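You operate a simulated robot arm through the tools that you are given. There is no shell and no other tool. Be economical: measure what you need, move in short steps, check, and stop when the job is done.

You are at the controls of a simulated two-armed robot. One attempt, no reset.

Task
Take the square card on the narrow table and put it away on the purple mat. Take the green note on the narrow table and put it away on the scoring part of the long desk. Take the lid off the pink paste jar and lay it down on the narrow table. Take the clear block with blue ends and put it on the narrow table. Take the big pink lever press on the top of the white desk and put it away on the big table. Close the red rack drawer. Press the scale button to switch it up. Put the bead jar marked "RED" from the grey desk on top of the pot plant and the bead jar marked "pearl" on the open shelf of the pine cabinet. Open the post box lid. Any order will do. Set down upright: green note, bead jar.

It is judged by the outcome, as a careful person would: the job done as asked, and still so three seconds after it is handed in. It fails if anything else is knocked over, pushed out of place, dropped, spilled or broken. Lids that push on must go on centred and level and be pressed home; caps that screw on are set level and turned clockwise until they are tight.

Robot
Two 7-joint arms with two-finger parallel grippers on one trunk, on a base that drives. Base frame: it is fixed to the floor where the robot stands at the start and does not move with it; the origin is under the middle of the robot, x ahead of it, y to its left, z up; the surface under the hand at the start is at about z = 0.72. Units: m, degrees, N and s.
The left shoulder is at the start at [0.07, 0.163, 1.12], the right one opposite. With the tool pointing down near the work surface each hand reaches from about 0.36 to 0.88 m from the robot's upright axis, wherever it stands, measured 20 degrees to its own side. Places, roughly: bead jar [3, -2.5, 0.75]; big pink lever press (9x16x5 cm) [-1.1, 1, 0.8]; big table [1.7, 0, 0.8]; clear block with blue ends (19x5x3 cm) [-1.1, 0.7, 0.8]; green note [0.5, 0, 0.75]; narrow table [0.5, 0, 0.7]; open shelf of the pine cabinet [-1.2, 0.2, 0.6]; pink paste jar [0.5, 0.25, 0.75]; post box lid [-0.1, -2.7, 0.9]; pot plant (9x9x11 cm) [3.1, -2.5, 0.8]; purple mat (29x19 cm) [-1.06, -1.92, 0.76]; red rack drawer [-1.2, -0.3, 0.8]; scale button [0.3, -2.3, 0.8]; scoring part of the long desk [4.2, 0.2, 0.8]; square card (17x13x5 cm) [0.5, -0.2, 0.7]. Payload 3.43 kg a hand.
The TCP of each hand is the grasp point between the finger pads, 0.034 m short of the fingertips. In the tool frame z runs along the fingers and y along their closing line. Largest opening 0.128 m; finger width 0.024, thickness 0.012; the body of the gripper, 0.048 by 0.13 m, starts 0.096 m behind the TCP.
Orientation is that of the tool frame in the base frame, as a unit quaternion [x, y, z, w]. With the fingers straight down and closing along the base's y, the tool's x points along the base's -x, its y along +y and its z along -z.

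Tools
- The arms move only by the tool servo_tool. It takes "left_steps", "right_steps" or both (then of equal length, played together; a hand with none holds still); each is a list of rows, each a list of 6 numbers: the shift along the base's x, y, z in units of 150 mm (1.0 is 150 mm), then the turn, a rotation vector about the base's x, y, z in units of 60 degrees (1.0 is 60 degrees). In form: [[dx, dy, dz, wx, wy, wz], ...]. A call has 1 to 20 rows; each row is the pose to reach, as a shift and turn from the pose commanded when the call began. "left_jaw" and "right_jaw" are, for a hand that has rows, the gripper command, from -1 (fully open) to 1 (shut), values between in proportion, set as the call begins (left out, the last holds). A call with a number of a shift or a turn outside -1 to 1 is refused whole. Each row takes 0.2 s and may step no farther than 0.05 m and 8.6 degrees from the row before; otherwise, or with a gripper value out of range, the whole call is refused. Where a pose cannot be reached the arm comes as near as it can. A force on the tool above 40 N (or 10 N above the force at the start of the call, whichever is more), or a blocked arm, ends the call early, and 0.2 s more pass. The fingers move at their own pace (about 0.153 m/s each) and stop on an object; they squeeze with about 29 N. The grip force told is the motor's: it shows also when the fingers shut on nothing. Time passes only in rows, and 0.2 s behind the last, so rows that repeat a pose let the fingers close. It gives the time, the measured TCP pose, the force on the tool (base axes), the opening and the grip force at its end, in the units of the frame above (readings bear some noise), with the torque about the TCP (base axes, N m) and any sound that the robot's microphone picked up.
- Cameras (640 x 400 px; columns grow to the right, rows downward): "scene" is now at [0.0923, -0.0076, 1.3042]; the picture's right is [-0.06, -1.00, -0.00], its down [-0.93, 0.06, -0.36] and it looks along [0.36, -0.02, -0.93] (base axes); focal length 214 px, centre (320, 200). "left" rides on the left gripper at [0.076, 0.011, -0.16] in its tool frame; the picture's right is [-0.15, 0.99, 0.00], its down [-0.88, -0.13, -0.46] and it looks along [-0.45, -0.07, 0.89] (tool axes); focal length 234 px, centre (320, 200). "right" rides on the right gripper at [0.076, -0.011, -0.16] in its tool frame; the picture's right is [0.15, 0.99, 0.00], its down [-0.88, 0.13, -0.46] and it looks along [-0.45, 0.07, 0.89] (tool axes); focal length 234 px, centre (320, 200). There is no depth. A picture from a camera that has moved, and an enlarged one, comes with that camera's place and axes in the base frame and with its lens. The place of the scene camera against the robot may be out by one fixed shift of up to 0.025 m in any direction.
- grab_frame(camera): a new picture of that camera. No time passes.
- move_column(by): slides the trunk up (or, below 0, down) by that many m; the arms and the scene camera ride with it, the base frame stays. It gives what a move gives, with no picture.
- base_move(legs): drives the robot by 1 to 6 legs, each [ahead, left, turn to the left] in m, m and degrees, along the robot's own axes; the way and the turn of a leg run together, so that a leg with both is an arc; at most 1.5 m and 180 degrees a leg. The arms and the cameras ride along, it lands a little off, and it stops where it bumps. It gives what a move gives.
- head_to(pan, tilt): turns the head with the scene camera to pan (to the left, within 86 degrees either way) and tilt (down, from -29 to 69), counted from straight ahead of the robot. It gives what a move gives.
- inspect(camera, box): a new picture of the part [left, top, right, bottom] of that camera's present view, enlarged. No time passes.
- hand_in(): hands the job in; it is judged then, once.

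Go step by step. Nothing tells you exact positions but the pictures and the camera data: compare them with the known pose of the tool, close in by small moves and look again before you grip or let go. The budget is 483 turns and 230 pictures, counting those below and the enlarged ones. Unless the task says otherwise, let go and move clear before handing in, and close with one line.

The tools are called after "Call:" as name(argument=value, ...) on one line, values as JSON. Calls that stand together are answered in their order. servo_tool: Moves the arms, as the interface text tells. Its arguments: {"type":"object","properties":{"left_steps":{"type":"array","items":{"type":"array","items":{"type":"number"}}},"left_jaw":{"type":"number"},"right_steps":{"type":"array","items":{"type":"array","items":{"type":"number"}}},"right_jaw":{"type":"number"}},"required":[]} The other tools are called the same way: move_column (by) slides the trunk up or down; base_move (legs) drives the base; head_to (pan, tilt) turns the head that bears the scene camera; grab_frame (camera) takes a picture; inspect (camera, box) takes an enlarged picture of a part of a camera's view; hand_in () hands the job in.

At the start:

```text
t: 0.0
left_eef_pos: [0.6717, -0.078, 1.0192]
left_ee_rot: [-0.001, 1.0, 0.0, 0.0]
left_ft_force: [0.7, -0.3, 0.4]
left_ft_torque: [-0.01, 0.03, 0.01]
left_width: 0.1279
left_gripper_force: 0.1
right_eef_pos: [0.3548, -0.4852, 0.997]
right_ee_rot: [0.0, 1.0, 0.0, 0.001]
right_ft_force: [-0.1, -0.5, -0.2]
right_ft_torque: [0.01, -0.01, 0.0]
right_width: 0.128
right_gripper_force: 0.1
trunk travel left (down, up): [-0.6, 0.34]
robot x, y, heading: [-0.0001, 0.0002, -0.1]
head pan, tilt: [-3.4, 68.8]
```

scene: 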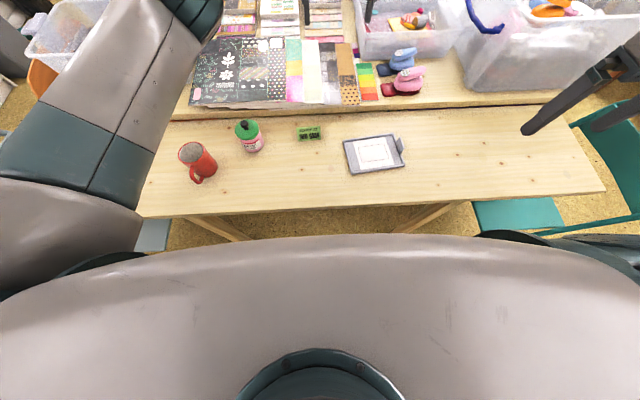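
right: 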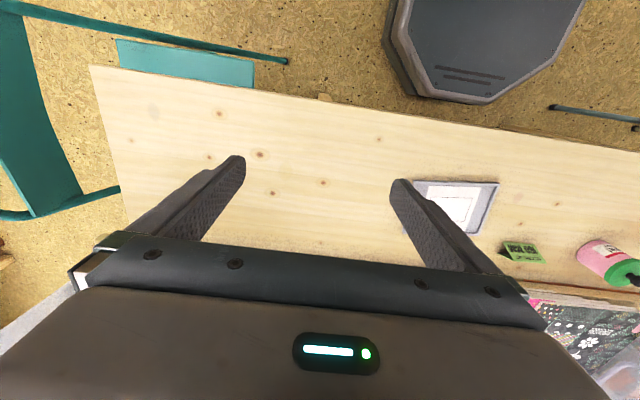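
left: 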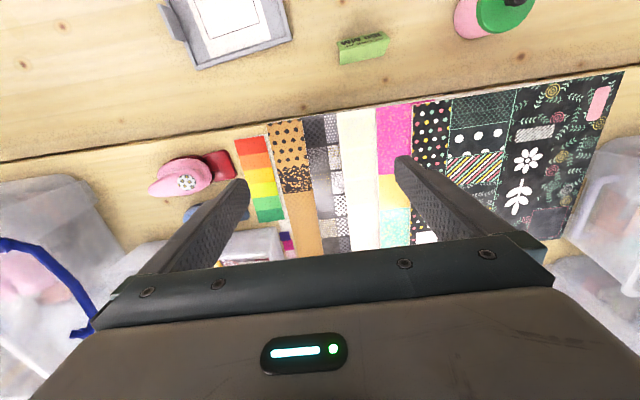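

I see the narrow table ahead with the red cup, the pink jar with a green lid, the green note and the card. I'll look closer at these first.

Call:
inspect(camera="scene", box=[160, 90, 440, 265])

Call:
inspect(camera="left", box=[140, 0, 560, 262])

Call:
head_to(pan=0, tilt=20)

Call:
grab_frame(camera="scene")

```text
2.29 times, centred on (300, 178) of scene
camera zoom: at [0.0923, -0.0076, 1.3042], right [-0.06, -1.0, 0.0], down [-0.93, 0.06, -0.36], along [0.36, -0.02, -0.93], focal length 490 px, centre (366, 251)
```

zoom: 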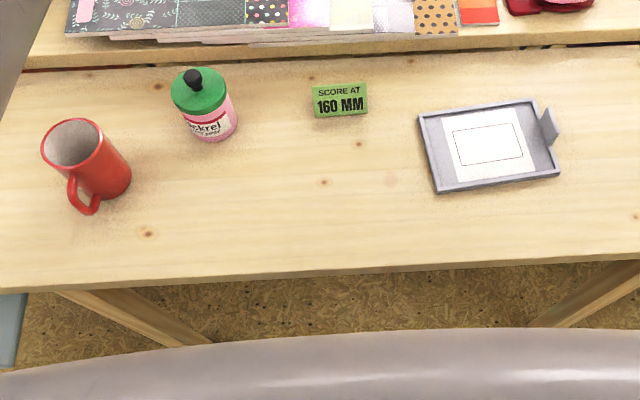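

```text
1.52 times, centred on (350, 131) of left
camera zoom: at [0.5958, -0.0665, 1.1801], right [0.15, 0.99, 0.0], down [0.88, -0.13, 0.46], along [0.45, -0.07, -0.89], focal length 357 px, centre (274, 305)
```

zoom: 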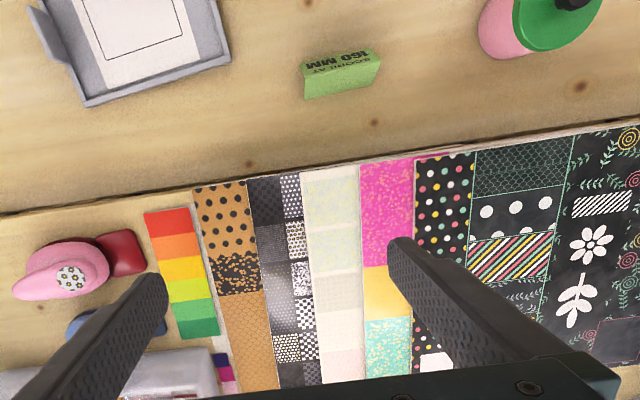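

```text
t: 1.2
left_eef_pos: [0.673, -0.0783, 1.0198]
left_ee_rot: [-0.001, 1.0, 0.0, 0.0]
left_ft_force: [0.2, -0.2, -0.4]
left_ft_torque: [0.02, -0.02, 0.01]
left_width: 0.1282
left_gripper_force: 0.0
right_eef_pos: [0.3542, -0.4862, 0.9969]
right_ee_rot: [0.0, 1.0, 0.0, 0.0]
right_ft_force: [0.7, -0.7, 0.2]
right_ft_torque: [-0.04, 0.0, -0.01]
right_width: 0.128
right_gripper_force: 0.1
trunk travel left (down, up): [-0.6, 0.34]
robot x, y, heading: [0.0013, 0.0031, 0.0]
head pan, tilt: [0.0, 20.0]
```

```text
224 pictures are left
camera scene: at [0.1296, -0.0043, 1.3717], right [0.0, -1.0, 0.0], down [-0.34, 0.0, -0.94], along [0.94, 0.0, -0.34], focal length 214 px, centre (320, 200)
```

scene: 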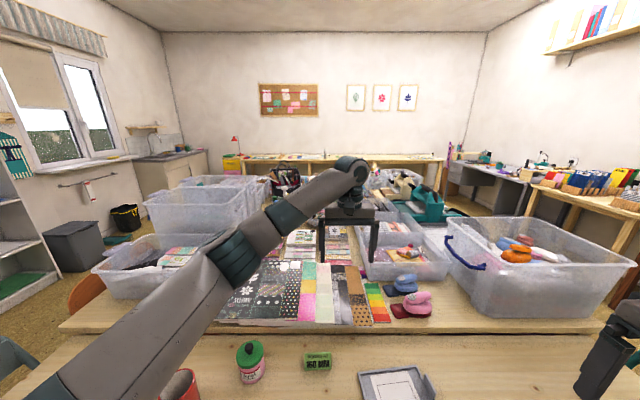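

The room is in view: the long desk is at the far wall and the grey desk is at the right. I'll pan around to map the floor and other furniture.

Call:
head_to(pan=-75, tilt=25)

Call:
grab_frame(camera="scene")

Call:
head_to(pan=80, tilt=25)

Call:
grab_frame(camera="scene")

```text
t: 2.6
left_eef_pos: [0.6714, -0.0779, 1.0188]
left_ee_rot: [-0.001, 1.0, 0.0, -0.001]
left_ft_force: [-0.4, -0.6, 1.0]
left_ft_torque: [0.04, 0.06, -0.02]
left_width: 0.1281
left_gripper_force: 0.0
right_eef_pos: [0.3551, -0.485, 0.9971]
right_ee_rot: [0.0, 1.0, 0.0, -0.001]
right_ft_force: [0.5, 0.0, -0.2]
right_ft_torque: [0.02, 0.01, -0.01]
right_width: 0.1279
right_gripper_force: 0.1
trunk travel left (down, up): [-0.6, 0.34]
robot x, y, heading: [0.002, 0.002, -0.0]
head pan, tilt: [-75.0, 25.0]
```

```text
223 pictures are left
camera scene: at [0.0604, -0.0933, 1.3637], right [-0.97, -0.26, 0.0], down [-0.11, 0.41, -0.91], along [0.24, -0.88, -0.42], focal length 214 px, centre (320, 200)
```

scene: 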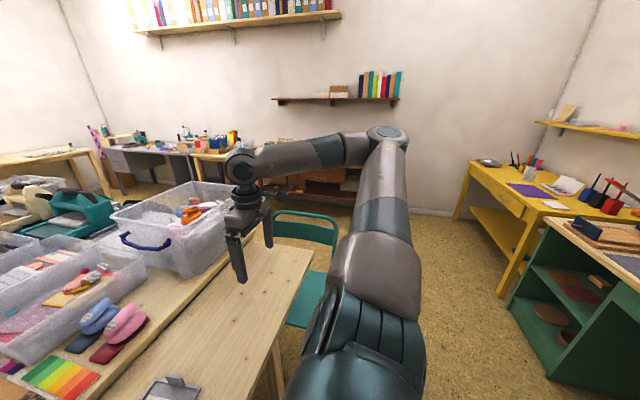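

```text
t: 5.0
left_eef_pos: [0.6704, -0.0775, 1.0192]
left_ee_rot: [-0.001, 1.0, 0.0, 0.0]
left_ft_force: [-0.5, 0.4, -0.3]
left_ft_torque: [-0.02, -0.02, 0.01]
left_width: 0.1279
left_gripper_force: 0.1
right_eef_pos: [0.3539, -0.4854, 0.9968]
right_ee_rot: [0.0, 1.0, 0.0, 0.0]
right_ft_force: [-0.2, 0.1, -0.6]
right_ft_torque: [0.03, 0.05, -0.01]
right_width: 0.1281
right_gripper_force: 0.1
trunk travel left (down, up): [-0.6, 0.34]
robot x, y, heading: [0.0031, -0.0047, -0.2]
head pan, tilt: [80.0, 25.0]
```

```text
222 pictures are left
camera scene: at [0.0525, 0.0864, 1.3637], right [0.98, -0.17, 0.0], down [-0.07, -0.42, -0.91], along [0.16, 0.89, -0.42], focal length 214 px, centre (320, 200)
```

scene: 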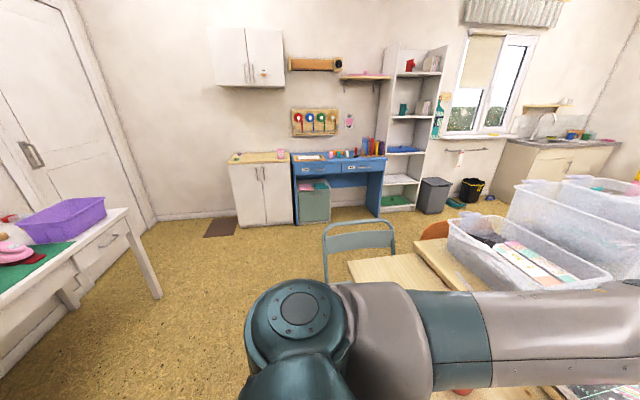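

The surroundings are mapped roughly. I'll begin with the jar, bringing the left hand over it for a look.

Call:
servo_tool(left_steps=[[-0.2, 0.25, 0, 0, 0, 0], [-0.4, 0.5, 0, 0, 0, 0], [-0.6, 0.75, 0, 0, 0, 0], [-0.8, 1.0, 0, 0, 0, 0]])

Call:
servo_tool(left_steps=[[0, 0.25, 0, 0, 0, 0], [0, 0.5, 0, 0, 0, 0], [0, 0.6, 0, 0, 0, 0], [0, 0.7, 0, 0, 0, 0]])

Call:
grab_frame(camera="left")

Call:
head_to(pan=0, tilt=60)

Call:
grab_frame(camera="scene")

```text
t: 6.0
left_eef_pos: [0.5501, 0.0743, 1.0191]
left_ee_rot: [0.0, 1.0, 0.0, 0.0]
left_ft_force: [0.7, -0.3, -0.1]
left_ft_torque: [-0.03, -0.03, 0.02]
left_width: 0.1281
left_gripper_force: 0.0
right_eef_pos: [0.3545, -0.4835, 0.9969]
right_ee_rot: [0.0, 1.0, -0.002, 0.0]
right_ft_force: [-0.5, 1.0, 0.0]
right_ft_torque: [-0.05, -0.01, 0.02]
right_width: 0.128
right_gripper_force: 0.0
trunk travel left (down, up): [-0.6, 0.34]
robot x, y, heading: [-0.0024, -0.0019, 0.1]
head pan, tilt: [80.0, 25.0]
```

```text
t: 7.0
left_eef_pos: [0.5495, 0.1796, 1.0195]
left_ee_rot: [-0.001, 1.0, 0.0, 0.0]
left_ft_force: [0.5, 0.6, 0.8]
left_ft_torque: [-0.02, 0.02, -0.01]
left_width: 0.1279
left_gripper_force: 0.1
right_eef_pos: [0.3551, -0.483, 0.9961]
right_ee_rot: [0.0, 1.0, -0.001, 0.0]
right_ft_force: [0.0, 0.5, 1.2]
right_ft_torque: [-0.02, 0.0, 0.0]
right_width: 0.1278
right_gripper_force: 0.0
trunk travel left (down, up): [-0.6, 0.34]
robot x, y, heading: [-0.0001, -0.0005, 0.1]
head pan, tilt: [80.0, 25.0]
```

```text
221 pictures are left
camera left: at [0.4755, 0.1905, 1.1801], right [0.15, 0.99, 0.0], down [0.88, -0.13, 0.46], along [0.45, -0.07, -0.89], focal length 234 px, centre (320, 200)
```

left: 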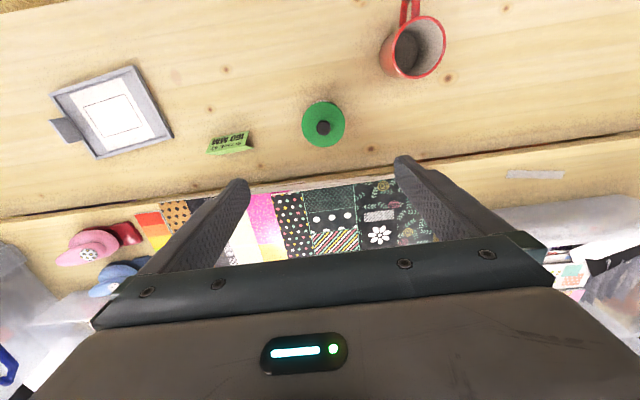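

```text
t: 8.6
left_eef_pos: [0.5511, 0.1788, 1.0206]
left_ee_rot: [-0.002, 1.0, 0.001, 0.0]
left_ft_force: [0.2, 0.3, -0.4]
left_ft_torque: [0.03, 0.0, -0.02]
left_width: 0.1282
left_gripper_force: 0.1
right_eef_pos: [0.3554, -0.484, 0.9955]
right_ee_rot: [0.0, 1.0, 0.0, 0.0]
right_ft_force: [0.3, 0.6, -0.6]
right_ft_torque: [-0.03, -0.02, 0.0]
right_width: 0.1279
right_gripper_force: 0.1
trunk travel left (down, up): [-0.6, 0.34]
robot x, y, heading: [-0.0013, 0.0017, -0.1]
head pan, tilt: [0.0, 60.0]
```

```text
220 pictures are left
camera scene: at [0.1031, -0.0041, 1.3136], right [0.0, -1.0, 0.0], down [-0.87, 0.0, -0.5], along [0.5, 0.0, -0.87], focal length 214 px, centre (320, 200)
```

scene: 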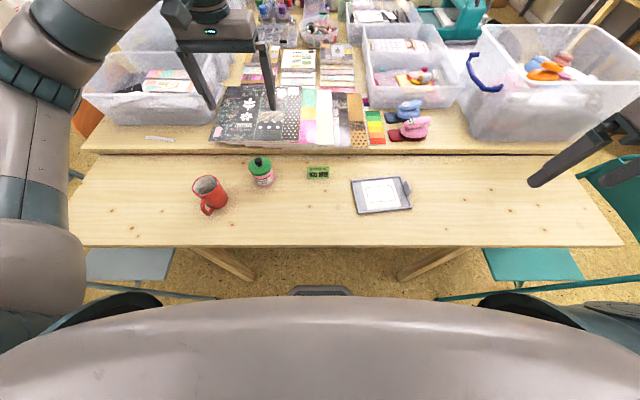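

The lid lies at about (0.54, 0.185) with its top near z 0.80. I'll lower and look again.

Call:
servo_tool(left_steps=[[-0.08, 0.05, -0.27, 0, 0, 0], [-0.08, 0.05, -0.54, 0, 0, 0], [-0.08, 0.05, -0.8, 0, 0, 0]])

Call:
grab_frame(camera="left")

Call:
inspect(camera="scene", box=[160, 90, 360, 215])

```text
t: 9.4
left_eef_pos: [0.538, 0.1859, 0.8985]
left_ee_rot: [0.0, 1.0, 0.001, 0.0]
left_ft_force: [-0.4, -0.1, -0.8]
left_ft_torque: [-0.02, 0.0, -0.01]
left_width: 0.1282
left_gripper_force: 0.1
right_eef_pos: [0.3552, -0.484, 0.9959]
right_ee_rot: [0.0, 1.0, 0.001, 0.0]
right_ft_force: [0.2, 1.0, -0.1]
right_ft_torque: [0.02, 0.02, 0.02]
right_width: 0.128
right_gripper_force: 0.0
trunk travel left (down, up): [-0.6, 0.34]
robot x, y, heading: [0.0008, -0.0033, 0.0]
head pan, tilt: [0.0, 60.0]
```

```text
219 pictures are left
camera left: at [0.4634, 0.1974, 1.0599], right [0.15, 0.99, 0.0], down [0.88, -0.13, 0.46], along [0.45, -0.07, -0.89], focal length 234 px, centre (320, 200)
```

left: 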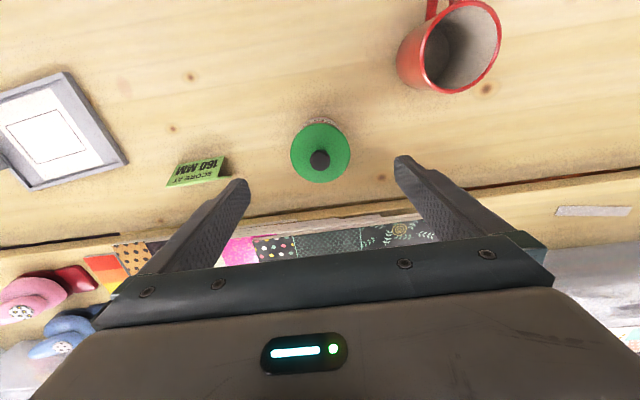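

```text
3.20 times, centred on (260, 152) of scene
camera zoom: at [0.1034, -0.0035, 1.3137], right [0.0, -1.0, 0.0], down [-0.87, 0.0, -0.5], along [0.5, 0.0, -0.87], focal length 686 px, centre (512, 352)
```

zoom: 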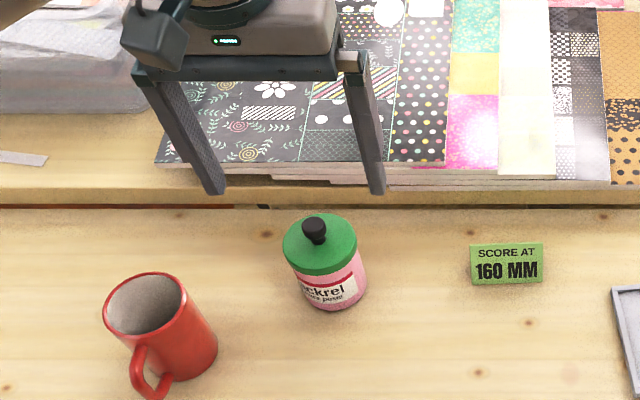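

Triangulating gives the lid centre at (0.540, 0.186) with its top at z about 0.786. I'll lower the fingers to the lid's rim.

Call:
servo_tool(left_steps=[[0.01, 0, -0.25, 0, 0, 0], [0.01, 0, -0.5, 0, 0, 0], [0.01, 0, -0.63, 0, 0, 0]])

Call:
inspect(camera="scene", box=[180, 90, 340, 190])

Call:
grab_frame(camera="left")

```text
t: 10.2
left_eef_pos: [0.5411, 0.1858, 0.8045]
left_ee_rot: [-0.001, 1.0, 0.0, 0.0]
left_ft_force: [-0.1, 0.5, -0.2]
left_ft_torque: [0.03, 0.0, -0.02]
left_width: 0.1279
left_gripper_force: 0.1
right_eef_pos: [0.3557, -0.4855, 0.9965]
right_ee_rot: [0.0, 1.0, 0.0, -0.001]
right_ft_force: [0.4, -0.1, 0.5]
right_ft_torque: [0.01, 0.01, -0.01]
right_width: 0.1281
right_gripper_force: 0.0
trunk travel left (down, up): [-0.6, 0.34]
robot x, y, heading: [-0.0005, -0.0011, -0.1]
head pan, tilt: [0.0, 60.0]
```

```text
4.00 times, centred on (260, 140) of scene
camera zoom: at [0.1032, -0.0042, 1.3136], right [0.0, -1.0, 0.0], down [-0.87, 0.0, -0.5], along [0.5, 0.0, -0.87], focal length 858 px, centre (560, 440)
```

zoom: 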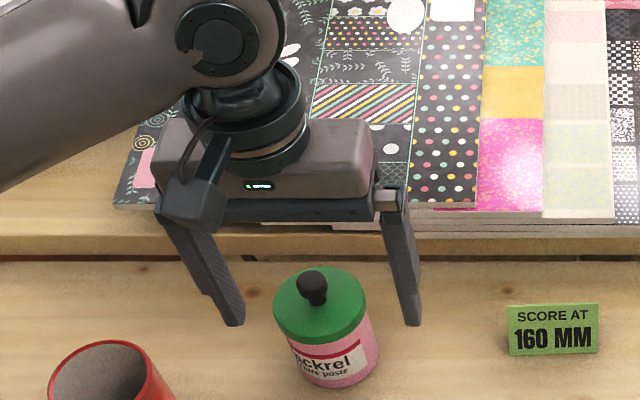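

```text
216 pictures are left
camera left: at [0.4656, 0.1968, 0.965], right [0.15, 0.99, 0.0], down [0.88, -0.13, 0.46], along [0.45, -0.07, -0.89], focal length 234 px, centre (320, 200)
```

left: 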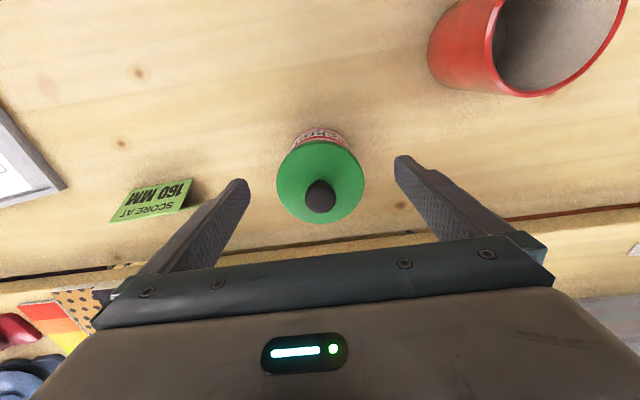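

The fingers straddle the lid. I'll close and wait for the grip.

Call:
servo_tool(left_steps=[[0.01, 0, -0.01, 0, 0, 0], [0.01, 0, -0.01, 0, 0, 0], [0.01, 0, -0.01, 0, 0, 0], [0.01, 0, -0.01, 0, 0, 0]], left_jaw=1)

Call:
servo_tool(left_steps=[[0, 0, 0.03, 0, 0, 0], [0, 0, 0.06, 0, 0, 0]])

Call:
inspect(camera="scene", box=[180, 90, 340, 190])

```text
t: 11.2
left_eef_pos: [0.5406, 0.1839, 0.8033]
left_ee_rot: [-0.001, 1.0, 0.0, 0.0]
left_ft_force: [0.2, 1.3, 2.0]
left_ft_torque: [0.01, 0.03, -0.02]
left_width: 0.0667
left_gripper_force: 29.4
right_eef_pos: [0.3552, -0.4849, 0.996]
right_ee_rot: [-0.001, 1.0, 0.0, 0.0]
right_ft_force: [0.1, 0.3, 0.0]
right_ft_torque: [0.01, 0.02, -0.03]
right_width: 0.1279
right_gripper_force: 0.1
trunk travel left (down, up): [-0.6, 0.34]
robot x, y, heading: [0.0018, -0.0045, -0.1]
head pan, tilt: [0.0, 60.0]
```

```text
t: 11.8
left_eef_pos: [0.5432, 0.1855, 0.8125]
left_ee_rot: [-0.001, 1.0, 0.0, 0.0]
left_ft_force: [-0.5, -1.2, -2.3]
left_ft_torque: [0.0, 0.03, 0.02]
left_width: 0.0666
left_gripper_force: 29.3
right_eef_pos: [0.3557, -0.4853, 0.9955]
right_ee_rot: [0.0, 1.0, 0.0, 0.001]
right_ft_force: [0.7, -0.1, 0.1]
right_ft_torque: [0.02, -0.02, -0.01]
right_width: 0.1282
right_gripper_force: 0.1
trunk travel left (down, up): [-0.6, 0.34]
robot x, y, heading: [-0.0022, 0.0028, 0.1]
head pan, tilt: [0.0, 60.0]
```

```text
4.00 times, centred on (260, 140) of scene
camera zoom: at [0.1033, -0.0042, 1.3136], right [0.0, -1.0, 0.0], down [-0.87, 0.0, -0.5], along [0.5, 0.0, -0.87], focal length 858 px, centre (560, 440)
```

zoom: 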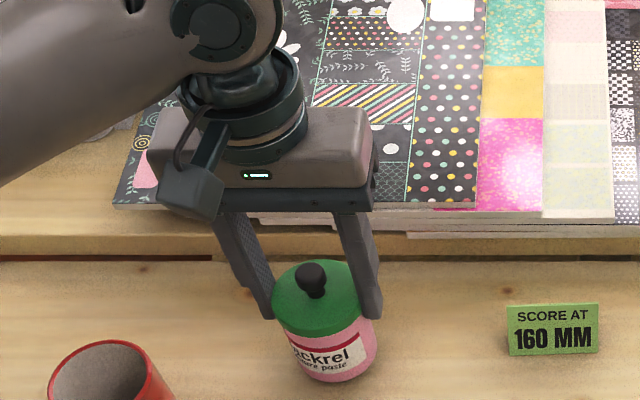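

The jar came up with the lid, so the lid is held fast (a screw or tight fit). I'll set it back down and bring the right hand in from the robot side to hold the jar body.

Call:
servo_tool(left_steps=[[0, 0, -0.03, 0, 0, 0], [0, 0, -0.06, 0, 0, 0]], right_steps=[[0, 0, 0, 0, -0.12, 0], [0, 0, 0, 0, -0.24, 0]])

Call:
servo_tool(right_steps=[[0, 0.15, 0, 0, -0.13, 0], [0, 0.3, 0, 0, -0.26, 0], [0, 0.45, 0, 0, -0.39, 0], [0, 0.6, 0, 0, -0.52, 0], [0, 0.75, 0, 0, -0.65, 0], [0, 0.9, 0, 0, -0.76, 0]])

Call:
servo_tool(right_steps=[[0.05, 0.2, 0, 0, 0, 0.14], [0.1, 0.4, 0, 0, 0, 0.28], [0.15, 0.6, 0, 0, 0, 0.42], [0.2, 0.8, 0, 0, 0, 0.55], [0.25, 1.0, 0, 0, 0, 0.667]])

Call:
grab_frame(camera="right")

```text
t: 12.4
left_eef_pos: [0.5424, 0.1855, 0.8041]
left_ee_rot: [-0.002, 1.0, 0.0, 0.0]
left_ft_force: [0.4, 0.1, -2.7]
left_ft_torque: [-0.01, -0.02, -0.02]
left_width: 0.067
left_gripper_force: 29.1
right_eef_pos: [0.3558, -0.4837, 0.9975]
right_ee_rot: [-0.001, 0.992, 0.001, 0.127]
right_ft_force: [0.2, 0.8, 0.1]
right_ft_torque: [-0.03, 0.01, 0.0]
right_width: 0.1278
right_gripper_force: 0.0
trunk travel left (down, up): [-0.6, 0.34]
robot x, y, heading: [-0.0001, 0.0008, 0.1]
head pan, tilt: [0.0, 60.0]
```

```text
t: 13.8
left_eef_pos: [0.542, 0.1843, 0.8036]
left_ee_rot: [0.0, 1.0, 0.001, 0.0]
left_ft_force: [-0.4, -0.3, -3.1]
left_ft_torque: [0.01, -0.01, -0.01]
left_width: 0.0669
left_gripper_force: 28.7
right_eef_pos: [0.4435, -0.4992, 1.0045]
right_ee_rot: [0.0, 0.866, 0.002, 0.501]
right_ft_force: [-0.4, -0.3, -0.4]
right_ft_torque: [0.03, 0.0, -0.01]
right_width: 0.128
right_gripper_force: 0.0
right hand out of reach, approached as far as the arm can: row 2, 3, 4, 5, 6
trunk travel left (down, up): [-0.6, 0.34]
robot x, y, heading: [-0.0001, -0.0007, 0.1]
head pan, tilt: [0.0, 60.0]
```

```text
t: 15.0
left_eef_pos: [0.5418, 0.1856, 0.8029]
left_ee_rot: [0.0, 1.0, 0.0, 0.001]
left_ft_force: [-0.7, 1.0, 0.4]
left_ft_torque: [0.01, 0.08, -0.01]
left_width: 0.0666
left_gripper_force: 29.1
right_eef_pos: [0.4824, -0.3473, 1.0043]
right_ee_rot: [-0.297, 0.813, 0.171, 0.47]
right_ft_force: [1.1, 0.8, 0.2]
right_ft_torque: [0.02, 0.01, 0.02]
right_width: 0.1282
right_gripper_force: 0.1
trunk travel left (down, up): [-0.6, 0.34]
robot x, y, heading: [-0.0027, 0.0014, 0.1]
head pan, tilt: [0.0, 60.0]
```

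```text
214 pictures are left
camera right: at [0.3543, -0.4682, 1.0178], right [-0.69, 0.71, -0.13], down [-0.05, 0.13, 0.99], along [0.72, 0.69, -0.05], focal length 234 px, centre (320, 200)
```

right: 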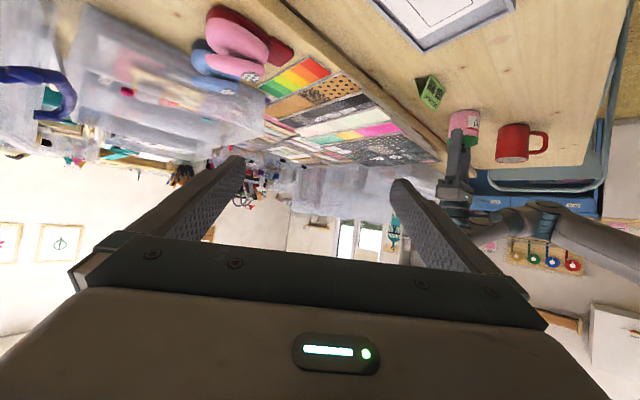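

The wrist camera sits underneath at this tilt, so I'll use a steeper 45° approach and work toward the jar in steps.

Call:
servo_tool(right_steps=[[0, 0.25, 0, -0.08, 0.095, 0], [0, 0.5, 0, -0.161, 0.191, 0], [0, 0.75, 0, -0.161, 0.191, 0], [0, 1.0, 0, -0.161, 0.191, 0]])

Call:
servo_tool(right_steps=[[-0.05, 0.25, -0.1, 0, 0, 0], [-0.1, 0.5, -0.2, 0, 0, 0], [-0.14, 0.75, -0.4, 0, 0, 0], [-0.14, 1.0, -0.6, 0, 0, 0]])

Call:
grab_frame(camera="right")

Call:
grab_frame(camera="scene")

```text
t: 16.0
left_eef_pos: [0.5429, 0.1861, 0.803]
left_ee_rot: [-0.001, 1.0, -0.002, 0.0]
left_ft_force: [-0.1, -0.1, 0.6]
left_ft_torque: [-0.05, 0.03, 0.04]
left_width: 0.0673
left_gripper_force: 28.8
right_eef_pos: [0.4975, -0.1986, 1.0055]
right_ee_rot: [-0.318, 0.869, 0.131, 0.357]
right_ft_force: [0.2, -0.4, 0.0]
right_ft_torque: [-0.04, 0.02, -0.03]
right_width: 0.1279
right_gripper_force: 0.1
right hand out of reach, approached as far as the arm can: row 3, 4
trunk travel left (down, up): [-0.6, 0.34]
robot x, y, heading: [-0.0024, -0.0009, 0.3]
head pan, tilt: [0.0, 60.0]
heard: snap
```

```text
t: 17.0
left_eef_pos: [0.5421, 0.1846, 0.8045]
left_ee_rot: [0.0, 1.0, 0.0, 0.0]
left_ft_force: [-0.3, 0.3, -0.5]
left_ft_torque: [0.01, 0.0, 0.0]
left_width: 0.0666
left_gripper_force: 28.8
right_eef_pos: [0.499, -0.053, 0.9194]
right_ee_rot: [-0.316, 0.868, 0.132, 0.359]
right_ft_force: [-0.4, -0.4, -0.7]
right_ft_torque: [0.01, 0.01, 0.0]
right_width: 0.1281
right_gripper_force: 0.0
right hand out of reach, approached as far as the arm can: row 1, 2, 3, 4
trunk travel left (down, up): [-0.6, 0.34]
robot x, y, heading: [-0.0013, 0.0004, -0.0]
head pan, tilt: [0.0, 60.0]
```

```text
213 pictures are left
camera right: at [0.378, -0.1679, 0.9791], right [-0.72, 0.69, -0.1], down [0.15, 0.29, 0.95], along [0.68, 0.66, -0.31], focal length 234 px, centre (320, 200)
```

right: 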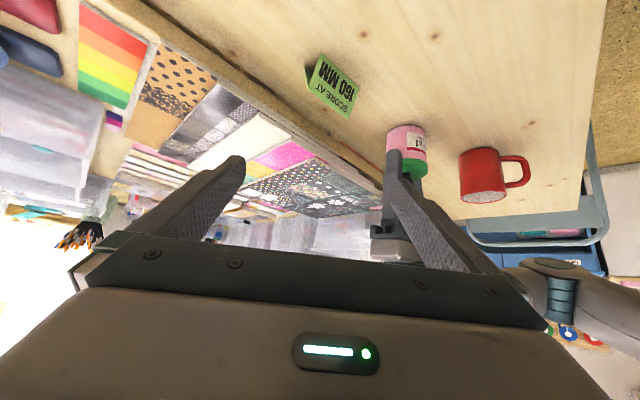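

```text
212 pictures are left
camera scene: at [0.1034, -0.0035, 1.3136], right [0.0, -1.0, 0.0], down [-0.87, 0.0, -0.5], along [0.5, 0.0, -0.87], focal length 214 px, centre (320, 200)
```

scene: 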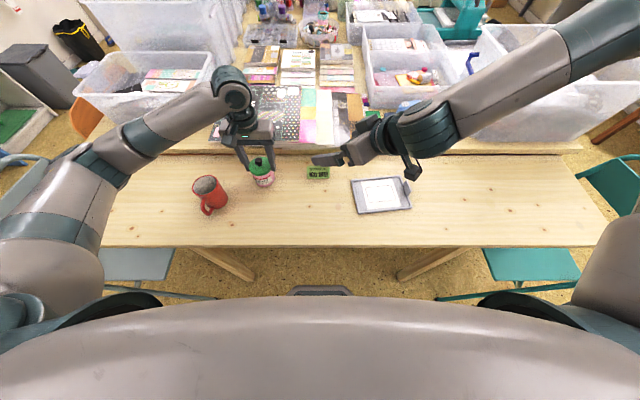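

A snap was heard and the left hand's load has gone, so perhaps the lid has popped free. I'll lift the left hand a little to see.

Call:
servo_tool(left_steps=[[0, 0, 0.03, 0, 0, 0], [0, 0, 0.06, 0, 0, 0]])

Call:
inspect(camera="scene", box=[180, 90, 340, 190])

```text
t: 17.6
left_eef_pos: [0.5429, 0.1842, 0.813]
left_ee_rot: [-0.001, 1.0, 0.0, 0.0]
left_ft_force: [-0.4, 0.3, -1.2]
left_ft_torque: [0.01, 0.01, 0.03]
left_width: 0.0668
left_gripper_force: 29.0
right_eef_pos: [0.4979, -0.0542, 0.9203]
right_ee_rot: [-0.317, 0.867, 0.132, 0.36]
right_ft_force: [-0.5, -0.4, 0.2]
right_ft_torque: [-0.02, -0.01, -0.01]
right_width: 0.1281
right_gripper_force: 0.0
trunk travel left (down, up): [-0.6, 0.34]
robot x, y, heading: [0.0009, -0.0027, -0.2]
head pan, tilt: [0.0, 60.0]
```

```text
4.00 times, centred on (260, 140) of scene
camera zoom: at [0.1028, -0.0044, 1.3136], right [0.0, -1.0, 0.0], down [-0.87, 0.0, -0.5], along [0.5, 0.0, -0.87], focal length 858 px, centre (560, 440)
```

zoom: 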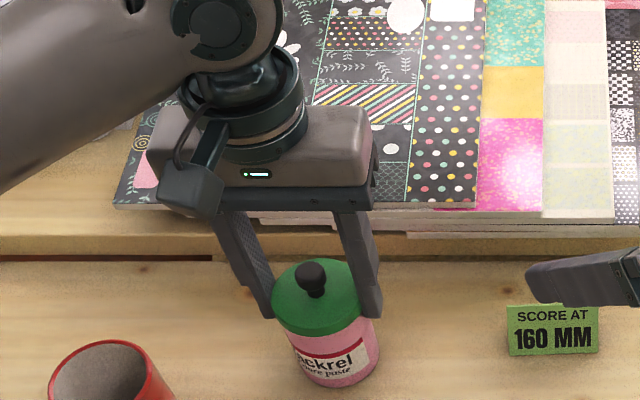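

The pink body shows more below the lid, so the lid is separating. I'll lift more and check.

Call:
servo_tool(left_steps=[[0, 0, 0.05, 0, 0, 0], [0, 0, 0.1, 0, 0, 0], [0, 0, 0.15, 0, 0, 0], [0, 0, 0.2, 0, 0, 0]])

Call:
inspect(camera="scene", box=[180, 90, 340, 190])

```text
t: 18.6
left_eef_pos: [0.5415, 0.1849, 0.8425]
left_ee_rot: [0.0, 1.0, 0.0, 0.0]
left_ft_force: [0.5, 0.1, -1.1]
left_ft_torque: [0.01, -0.02, -0.02]
left_width: 0.0668
left_gripper_force: 28.9
right_eef_pos: [0.4977, -0.0545, 0.9195]
right_ee_rot: [-0.317, 0.868, 0.131, 0.359]
right_ft_force: [-0.4, -0.4, -0.3]
right_ft_torque: [0.03, 0.02, 0.03]
right_width: 0.1278
right_gripper_force: 0.1
trunk travel left (down, up): [-0.6, 0.34]
robot x, y, heading: [-0.0022, 0.0016, 0.3]
head pan, tilt: [0.0, 60.0]
```

```text
4.00 times, centred on (260, 140) of scene
camera zoom: at [0.1031, -0.0042, 1.3136], right [0.0, -1.0, 0.0], down [-0.87, 0.0, -0.5], along [0.5, 0.0, -0.87], focal length 858 px, centre (560, 440)
```

zoom: 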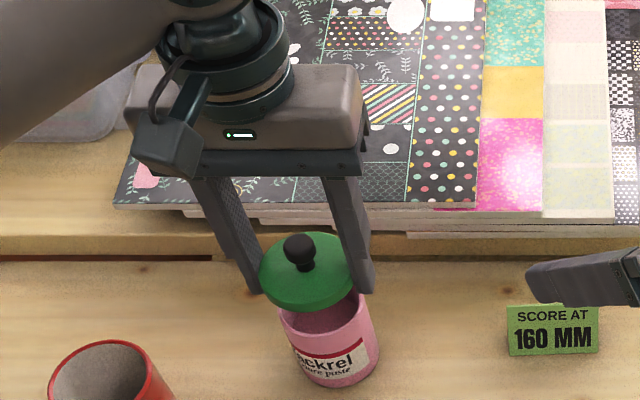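

The lid is off and the jar stays put. I'll lift the lid clear and back the right hand off.

Call:
servo_tool(left_steps=[[0, 0, 0.2, 0, 0, 0], [0, 0, 0.4, 0, 0, 0], [0, 0, 0.6, 0, 0, 0], [0, 0, 0.6, 0, 0, 0]], right_steps=[[0, -0.25, 0.1, 0, 0, 0], [0, -0.5, 0.2, 0, 0, 0], [0, -0.75, 0.4, 0, 0, 0], [0, -1.0, 0.6, 0, 0, 0]])

Call:
servo_tool(left_steps=[[-0.2, -0.15, 0, 0, 0, 0], [-0.4, -0.3, 0, 0, 0, 0], [-0.6, -0.5, 0, 0, 0, 0], [-0.8, -0.7, 0, 0, 0, 0]], right_steps=[[0, -0.25, 0, 0, 0, 0], [0, -0.5, 0, 0, 0, 0], [0, -0.75, 0, 0, 0, 0], [0, -1.0, 0, 0, 0, 0]])

Call:
grab_frame(camera="scene")

Call:
grab_frame(camera="left")

```text
t: 19.6
left_eef_pos: [0.5393, 0.1853, 0.9338]
left_ee_rot: [-0.001, 1.0, -0.001, 0.0]
left_ft_force: [0.2, -0.4, 0.2]
left_ft_torque: [-0.03, -0.04, 0.01]
left_width: 0.067
left_gripper_force: 28.8
right_eef_pos: [0.4945, -0.2045, 1.0085]
right_ee_rot: [-0.318, 0.867, 0.132, 0.361]
right_ft_force: [0.1, 0.4, 1.1]
right_ft_torque: [-0.01, 0.01, 0.0]
right_width: 0.1279
right_gripper_force: 0.0
right hand out of reach, approached as far as the arm can: row 1, 2, 3
trunk travel left (down, up): [-0.6, 0.34]
robot x, y, heading: [-0.003, 0.0018, -0.2]
head pan, tilt: [0.0, 60.0]
```

```text
t: 20.6
left_eef_pos: [0.4207, 0.0758, 0.9333]
left_ee_rot: [0.001, 1.0, 0.001, 0.0]
left_ft_force: [-0.5, -0.6, -0.4]
left_ft_torque: [0.04, -0.02, 0.01]
left_width: 0.0667
left_gripper_force: 29.0
right_eef_pos: [0.4975, -0.3576, 1.0065]
right_ee_rot: [-0.316, 0.868, 0.132, 0.36]
right_ft_force: [-0.2, -0.6, -0.9]
right_ft_torque: [0.04, -0.01, 0.02]
right_width: 0.1279
right_gripper_force: 0.0
trunk travel left (down, up): [-0.6, 0.34]
robot x, y, heading: [-0.0042, -0.0026, 0.1]
head pan, tilt: [0.0, 60.0]
```

```text
209 pictures are left
camera scene: at [0.1023, -0.0078, 1.3136], right [0.0, -1.0, 0.0], down [-0.87, 0.0, -0.5], along [0.5, 0.0, -0.87], focal length 214 px, centre (320, 200)
```

scene: 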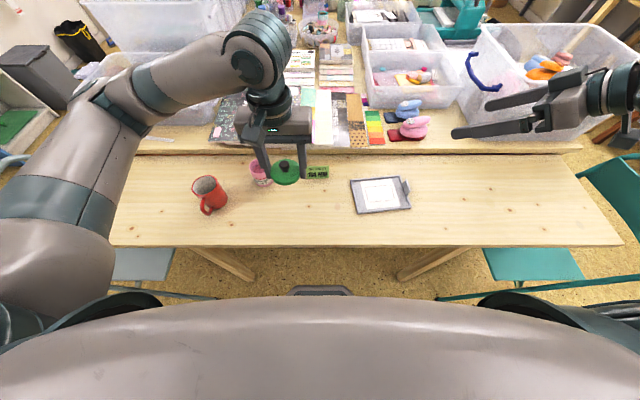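

```text
208 pictures are left
camera left: at [0.3452, 0.087, 1.0933], right [0.15, 0.99, 0.0], down [0.88, -0.13, 0.46], along [0.45, -0.06, -0.89], focal length 234 px, centre (320, 200)
```

left: 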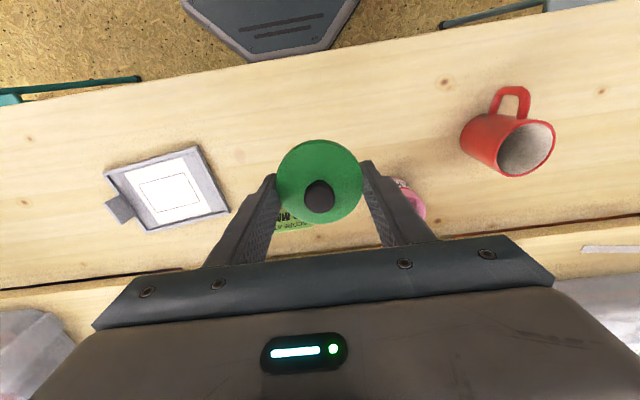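

The lid is held level at (0.42, 0.076), with bare tabletop below. I'll lower it to near the table and then feel for contact.

Call:
servo_tool(left_steps=[[0, 0, -0.25, 0, 0, 0], [0, 0, -0.5, 0, 0, 0], [0, 0, -0.75, 0, 0, 0], [0, 0, -1.0, 0, 0, 0]])

Call:
inspect(camera="scene", box=[200, 120, 360, 220])

```text
t: 21.6
left_eef_pos: [0.4242, 0.0796, 0.7827]
left_ee_rot: [-0.001, 1.0, 0.0, 0.0]
left_ft_force: [-0.5, 0.5, -0.8]
left_ft_torque: [0.02, -0.02, -0.01]
left_width: 0.067
left_gripper_force: 28.8
right_eef_pos: [0.4971, -0.3533, 1.0064]
right_ee_rot: [-0.316, 0.868, 0.13, 0.359]
right_ft_force: [0.4, -0.4, 0.1]
right_ft_torque: [0.01, -0.05, 0.0]
right_width: 0.1277
right_gripper_force: 0.0
trunk travel left (down, up): [-0.6, 0.34]
robot x, y, heading: [0.0, -0.0033, 0.0]
head pan, tilt: [0.0, 60.0]
```

```text
4.00 times, centred on (280, 170) of scene
camera zoom: at [0.1033, -0.0041, 1.3137], right [0.0, -1.0, 0.0], down [-0.87, 0.0, -0.5], along [0.5, 0.0, -0.87], focal length 858 px, centre (480, 320)
```

zoom: 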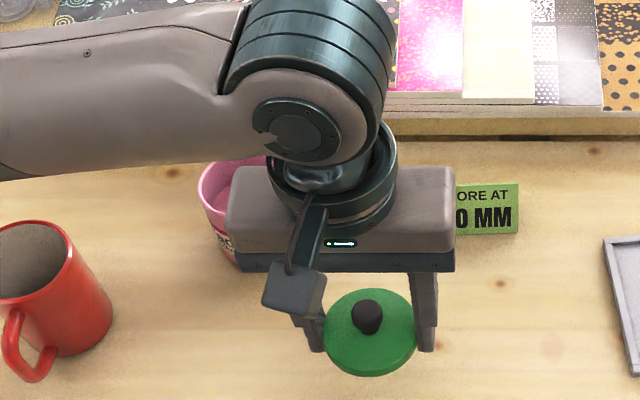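

Call:
servo_tool(left_steps=[[0, 0, -0.05, 0, 0, 0], [0, 0, -0.1, 0, 0, 0], [0, 0, -0.14, 0, 0, 0], [0, 0, -0.17, 0, 0, 0]])

```text
t: 22.6
left_eef_pos: [0.4215, 0.0804, 0.7578]
left_ee_rot: [-0.001, 1.0, 0.0, 0.0]
left_ft_force: [0.4, -0.7, -0.8]
left_ft_torque: [-0.03, -0.02, 0.01]
left_width: 0.0666
left_gripper_force: 29.1
right_eef_pos: [0.4985, -0.3534, 1.0069]
right_ee_rot: [-0.316, 0.868, 0.13, 0.359]
right_ft_force: [-0.7, -0.8, 0.5]
right_ft_torque: [0.0, -0.03, 0.0]
right_width: 0.1279
right_gripper_force: 0.2
trunk travel left (down, up): [-0.6, 0.34]
robot x, y, heading: [0.002, -0.0019, -0.1]
head pan, tilt: [0.0, 60.0]
```

Still no contact at fingertip height of about 0.724. I'll go down in 2 mm steps.

Call:
servo_tool(left_steps=[[0, 0, -0.013, 0, 0, 0], [0, 0, -0.026, 0, 0, 0], [0, 0, -0.04, 0, 0, 0]])

Call:
inspect(camera="scene", box=[200, 120, 360, 220])

```text
t: 23.4
left_eef_pos: [0.4225, 0.0805, 0.7545]
left_ee_rot: [0.0, 1.0, 0.0, 0.001]
left_ft_force: [-2.7, 4.2, 29.4]
left_ft_torque: [0.53, 0.44, -0.44]
left_width: 0.0664
left_gripper_force: 29.2
right_eef_pos: [0.4964, -0.3535, 1.0094]
right_ee_rot: [-0.317, 0.867, 0.131, 0.362]
right_ft_force: [0.3, -0.4, -0.1]
right_ft_torque: [-0.01, 0.0, -0.01]
right_width: 0.1279
right_gripper_force: 0.0
trunk travel left (down, up): [-0.6, 0.34]
robot x, y, heading: [-0.0016, -0.0009, -0.2]
head pan, tilt: [0.0, 60.0]
```

```text
4.00 times, centred on (280, 170) of scene
camera zoom: at [0.1007, -0.0041, 1.3144], right [0.0, -1.0, 0.0], down [-0.87, 0.0, -0.5], along [0.5, 0.0, -0.87], focal length 858 px, centre (480, 320)
```

zoom: 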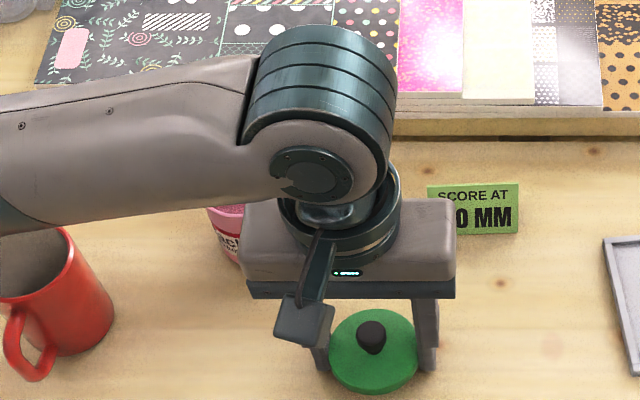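

Contact is made with the table at z about 0.72. I'll ease up 2 mm, open, and lift away.

Call:
servo_tool(left_steps=[[0, 0, 0.015, 0, 0, 0], [0, 0, 0.015, 0, 0, 0]])

Call:
servo_tool(left_steps=[[0, 0, 0, 0, 0, 0], [0, 0, 0, 0, 0, 0], [0, 0, 0, 0, 0, 0], [0, 0, 0.25, 0, 0, 0], [0, 0, 0.5, 0, 0, 0], [0, 0, 0.75, 0, 0, 0], [0, 0, 1.0, 0, 0, 0]], left_jaw=-0.7)

Call:
grab_frame(camera="left")

```text
t: 24.0
left_eef_pos: [0.4226, 0.0802, 0.7533]
left_ee_rot: [-0.001, 1.0, 0.0, 0.0]
left_ft_force: [0.4, 5.0, 16.9]
left_ft_torque: [0.1, 0.2, -0.32]
left_width: 0.0667
left_gripper_force: 28.8
right_eef_pos: [0.4977, -0.3536, 1.0074]
right_ee_rot: [-0.316, 0.868, 0.131, 0.36]
right_ft_force: [-0.2, -0.3, 0.0]
right_ft_torque: [-0.01, 0.02, 0.0]
right_width: 0.1278
right_gripper_force: 0.1
trunk travel left (down, up): [-0.6, 0.34]
robot x, y, heading: [0.0006, 0.0003, -0.3]
head pan, tilt: [0.0, 60.0]
```

```text
t: 25.6
left_eef_pos: [0.4209, 0.0798, 0.904]
left_ee_rot: [0.0, 1.0, 0.0, -0.001]
left_ft_force: [-0.8, 0.2, -0.1]
left_ft_torque: [0.03, 0.01, -0.01]
left_width: 0.1088
left_gripper_force: 0.1
right_eef_pos: [0.4978, -0.354, 1.0075]
right_ee_rot: [-0.316, 0.868, 0.13, 0.359]
right_ft_force: [-0.3, 0.1, -0.6]
right_ft_torque: [-0.03, 0.0, 0.0]
right_width: 0.1284
right_gripper_force: 0.0
trunk travel left (down, up): [-0.6, 0.34]
robot x, y, heading: [-0.0019, 0.0006, -0.1]
head pan, tilt: [0.0, 60.0]
```

```text
205 pictures are left
camera left: at [0.3451, 0.0913, 1.0636], right [0.15, 0.99, 0.0], down [0.88, -0.13, 0.46], along [0.45, -0.07, -0.89], focal length 234 px, centre (320, 200)
```

left: 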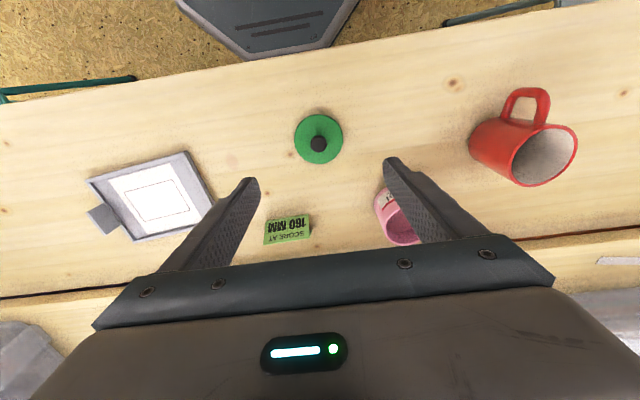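

The lid rests on the table. Next is the green note; I'll bring the left hand over it at about (0.556, 0.003).

Call:
servo_tool(left_steps=[[0.25, -0.15, 0, 0, 0, 0], [0.5, -0.3, 0, 0, 0, 0], [0.75, -0.45, 0, 0, 0, 0], [0.9, -0.5, 0, 0, 0, 0]], left_jaw=-1)

Call:
grab_frame(camera="left")

Call:
inspect(camera="scene", box=[240, 120, 400, 220])

```text
t: 26.6
left_eef_pos: [0.5566, 0.0049, 0.9035]
left_ee_rot: [0.0, 1.0, 0.0, 0.0]
left_ft_force: [-1.0, 0.1, -0.5]
left_ft_torque: [0.04, -0.02, 0.0]
left_width: 0.128
left_gripper_force: 0.1
right_eef_pos: [0.4977, -0.3533, 1.0071]
right_ee_rot: [-0.315, 0.869, 0.129, 0.359]
right_ft_force: [0.3, 0.3, -0.2]
right_ft_torque: [0.03, -0.01, -0.03]
right_width: 0.1282
right_gripper_force: 0.1
trunk travel left (down, up): [-0.6, 0.34]
robot x, y, heading: [-0.002, -0.0028, 0.1]
head pan, tilt: [0.0, 60.0]
```

```text
204 pictures are left
camera left: at [0.4818, 0.0165, 1.0638], right [0.15, 0.99, 0.0], down [0.88, -0.13, 0.46], along [0.45, -0.07, -0.89], focal length 234 px, centre (320, 200)
```

left: 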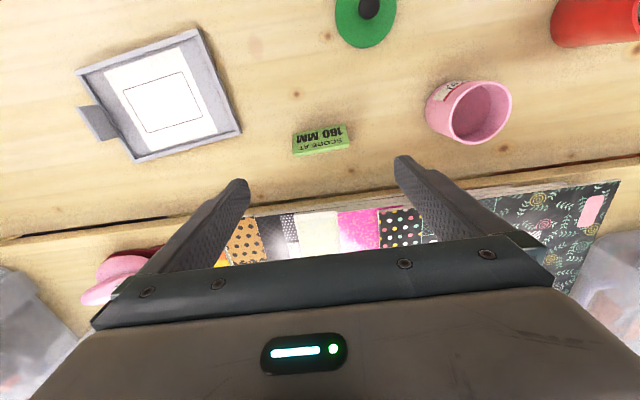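

```text
4.00 times, centred on (320, 170) of scene
camera zoom: at [0.1033, -0.0042, 1.3136], right [0.0, -1.0, 0.0], down [-0.87, 0.0, -0.5], along [0.5, 0.0, -0.87], focal length 858 px, centre (320, 320)
```

zoom: 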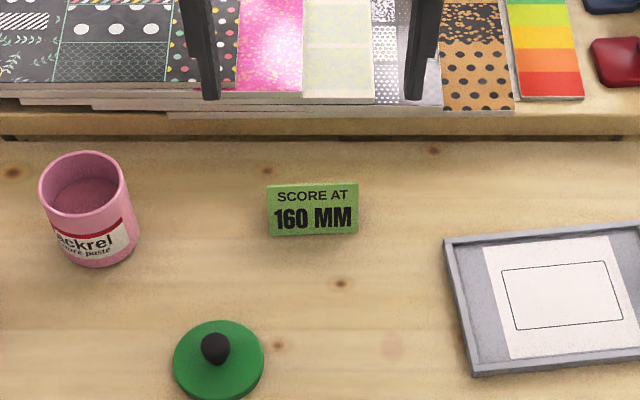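

The note stands at about (0.553, 0.006), about 8 cm wide. I'll lower partway and recheck.

Call:
servo_tool(left_steps=[[-0.02, 0.01, -0.25, 0, 0, 0], [-0.02, 0.01, -0.5, 0, 0, 0], [-0.02, 0.01, -0.66, 0, 0, 0]])

Call:
grab_frame(camera="left")

```text
t: 27.4
left_eef_pos: [0.554, 0.007, 0.8039]
left_ee_rot: [0.0, 1.0, 0.001, 0.0]
left_ft_force: [0.4, 0.1, 0.3]
left_ft_torque: [-0.03, 0.0, 0.0]
left_width: 0.128
left_gripper_force: 0.0
right_eef_pos: [0.4984, -0.3539, 1.0076]
right_ee_rot: [-0.317, 0.867, 0.131, 0.361]
right_ft_force: [-0.3, 0.2, -1.1]
right_ft_torque: [-0.02, 0.02, 0.01]
right_width: 0.1281
right_gripper_force: 0.0
trunk travel left (down, up): [-0.6, 0.34]
robot x, y, heading: [0.0012, 0.0016, -0.0]
head pan, tilt: [0.0, 60.0]
```

```text
202 pictures are left
camera left: at [0.4789, 0.0177, 0.9645], right [0.15, 0.99, 0.0], down [0.88, -0.13, 0.46], along [0.45, -0.07, -0.89], focal length 234 px, centre (320, 200)
```

left: 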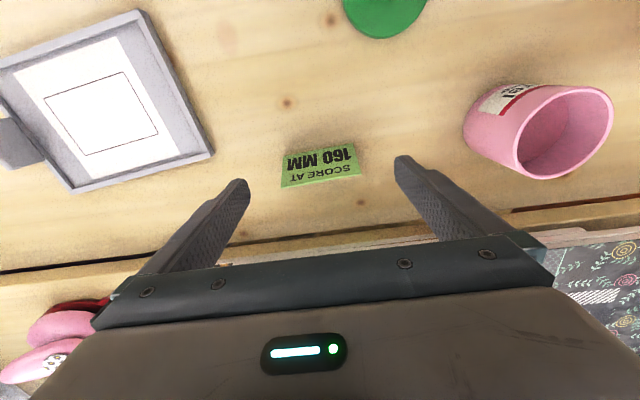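

The note is well centred. I'll lower the tips to just above the table and close.

Call:
servo_tool(left_steps=[[0, -0.005, -0.14, 0, 0, 0], [0, -0.005, -0.27, 0, 0, 0]])

Call:
servo_tool(left_steps=[[0, 0, 0, 0, 0, 0], [0, 0, 0, 0, 0, 0], [0, 0, 0, 0, 0, 0], [0, 0, 0, 0, 0, 0]], left_jaw=1)

Call:
servo_tool(left_steps=[[0, 0, 0.1, 0, 0, 0], [0, 0, 0.3, 0, 0, 0], [0, 0, 0.6, 0, 0, 0], [0, 0, 0.9, 0, 0, 0]])

Call:
grab_frame(camera="left")

Call:
inspect(camera="scene", box=[240, 90, 440, 215])

```text
t: 28.0
left_eef_pos: [0.5543, 0.0058, 0.7641]
left_ee_rot: [-0.001, 1.0, 0.001, -0.001]
left_ft_force: [0.5, 0.7, 0.5]
left_ft_torque: [0.0, 0.02, -0.02]
left_width: 0.128
left_gripper_force: 0.0
right_eef_pos: [0.4979, -0.3526, 1.0069]
right_ee_rot: [-0.318, 0.868, 0.131, 0.359]
right_ft_force: [-0.2, -0.4, 0.4]
right_ft_torque: [-0.02, 0.01, 0.01]
right_width: 0.128
right_gripper_force: 0.1
trunk travel left (down, up): [-0.6, 0.34]
robot x, y, heading: [-0.001, 0.001, 0.2]
head pan, tilt: [0.0, 60.0]
```

```text
t: 29.0
left_eef_pos: [0.5536, 0.0049, 0.7636]
left_ee_rot: [-0.001, 1.0, 0.0, -0.001]
left_ft_force: [0.2, -0.2, 0.9]
left_ft_torque: [-0.02, -0.03, 0.02]
left_width: 0.0719
left_gripper_force: 28.6
right_eef_pos: [0.4974, -0.3537, 1.0068]
right_ee_rot: [-0.317, 0.868, 0.131, 0.36]
right_ft_force: [-0.6, -1.2, 0.3]
right_ft_torque: [0.0, 0.01, 0.01]
right_width: 0.1281
right_gripper_force: 0.1
trunk travel left (down, up): [-0.6, 0.34]
robot x, y, heading: [-0.0033, 0.0014, -0.0]
head pan, tilt: [0.0, 60.0]
```

```text
t: 30.0
left_eef_pos: [0.5527, 0.0064, 0.8993]
left_ee_rot: [-0.001, 1.0, 0.001, 0.0]
left_ft_force: [-1.1, -0.4, -0.4]
left_ft_torque: [0.03, -0.04, 0.01]
left_width: 0.0719
left_gripper_force: 28.4
right_eef_pos: [0.4979, -0.3537, 1.0076]
right_ee_rot: [-0.316, 0.868, 0.13, 0.36]
right_ft_force: [0.2, 0.5, 0.4]
right_ft_torque: [0.04, -0.02, -0.01]
right_width: 0.1279
right_gripper_force: 0.1
trunk travel left (down, up): [-0.6, 0.34]
robot x, y, heading: [-0.0015, 0.0016, 0.1]
head pan, tilt: [0.0, 60.0]
```

```text
201 pictures are left
camera left: at [0.4779, 0.0174, 1.0591], right [0.15, 0.99, 0.0], down [0.88, -0.13, 0.46], along [0.45, -0.07, -0.89], focal length 234 px, centre (320, 200)
```

left: 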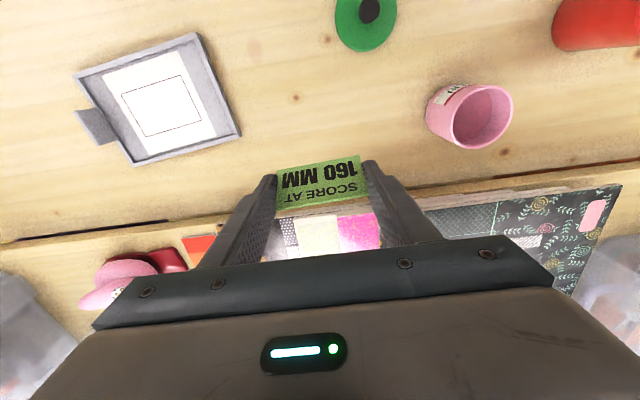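

```text
3.20 times, centred on (340, 152) of scene
camera zoom: at [0.1024, -0.0043, 1.3136], right [0.0, -1.0, 0.0], down [-0.87, 0.0, -0.5], along [0.5, 0.0, -0.87], focal length 686 px, centre (256, 352)
```

zoom: 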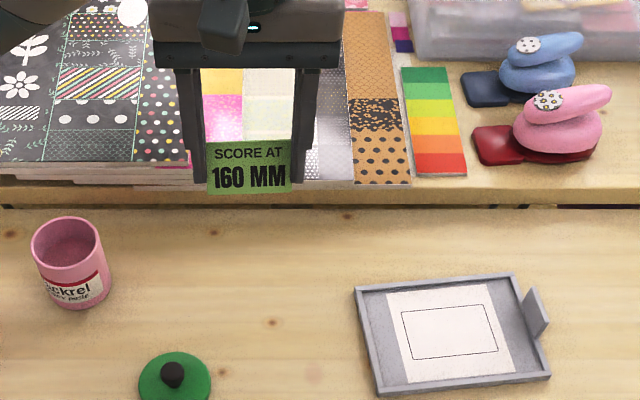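

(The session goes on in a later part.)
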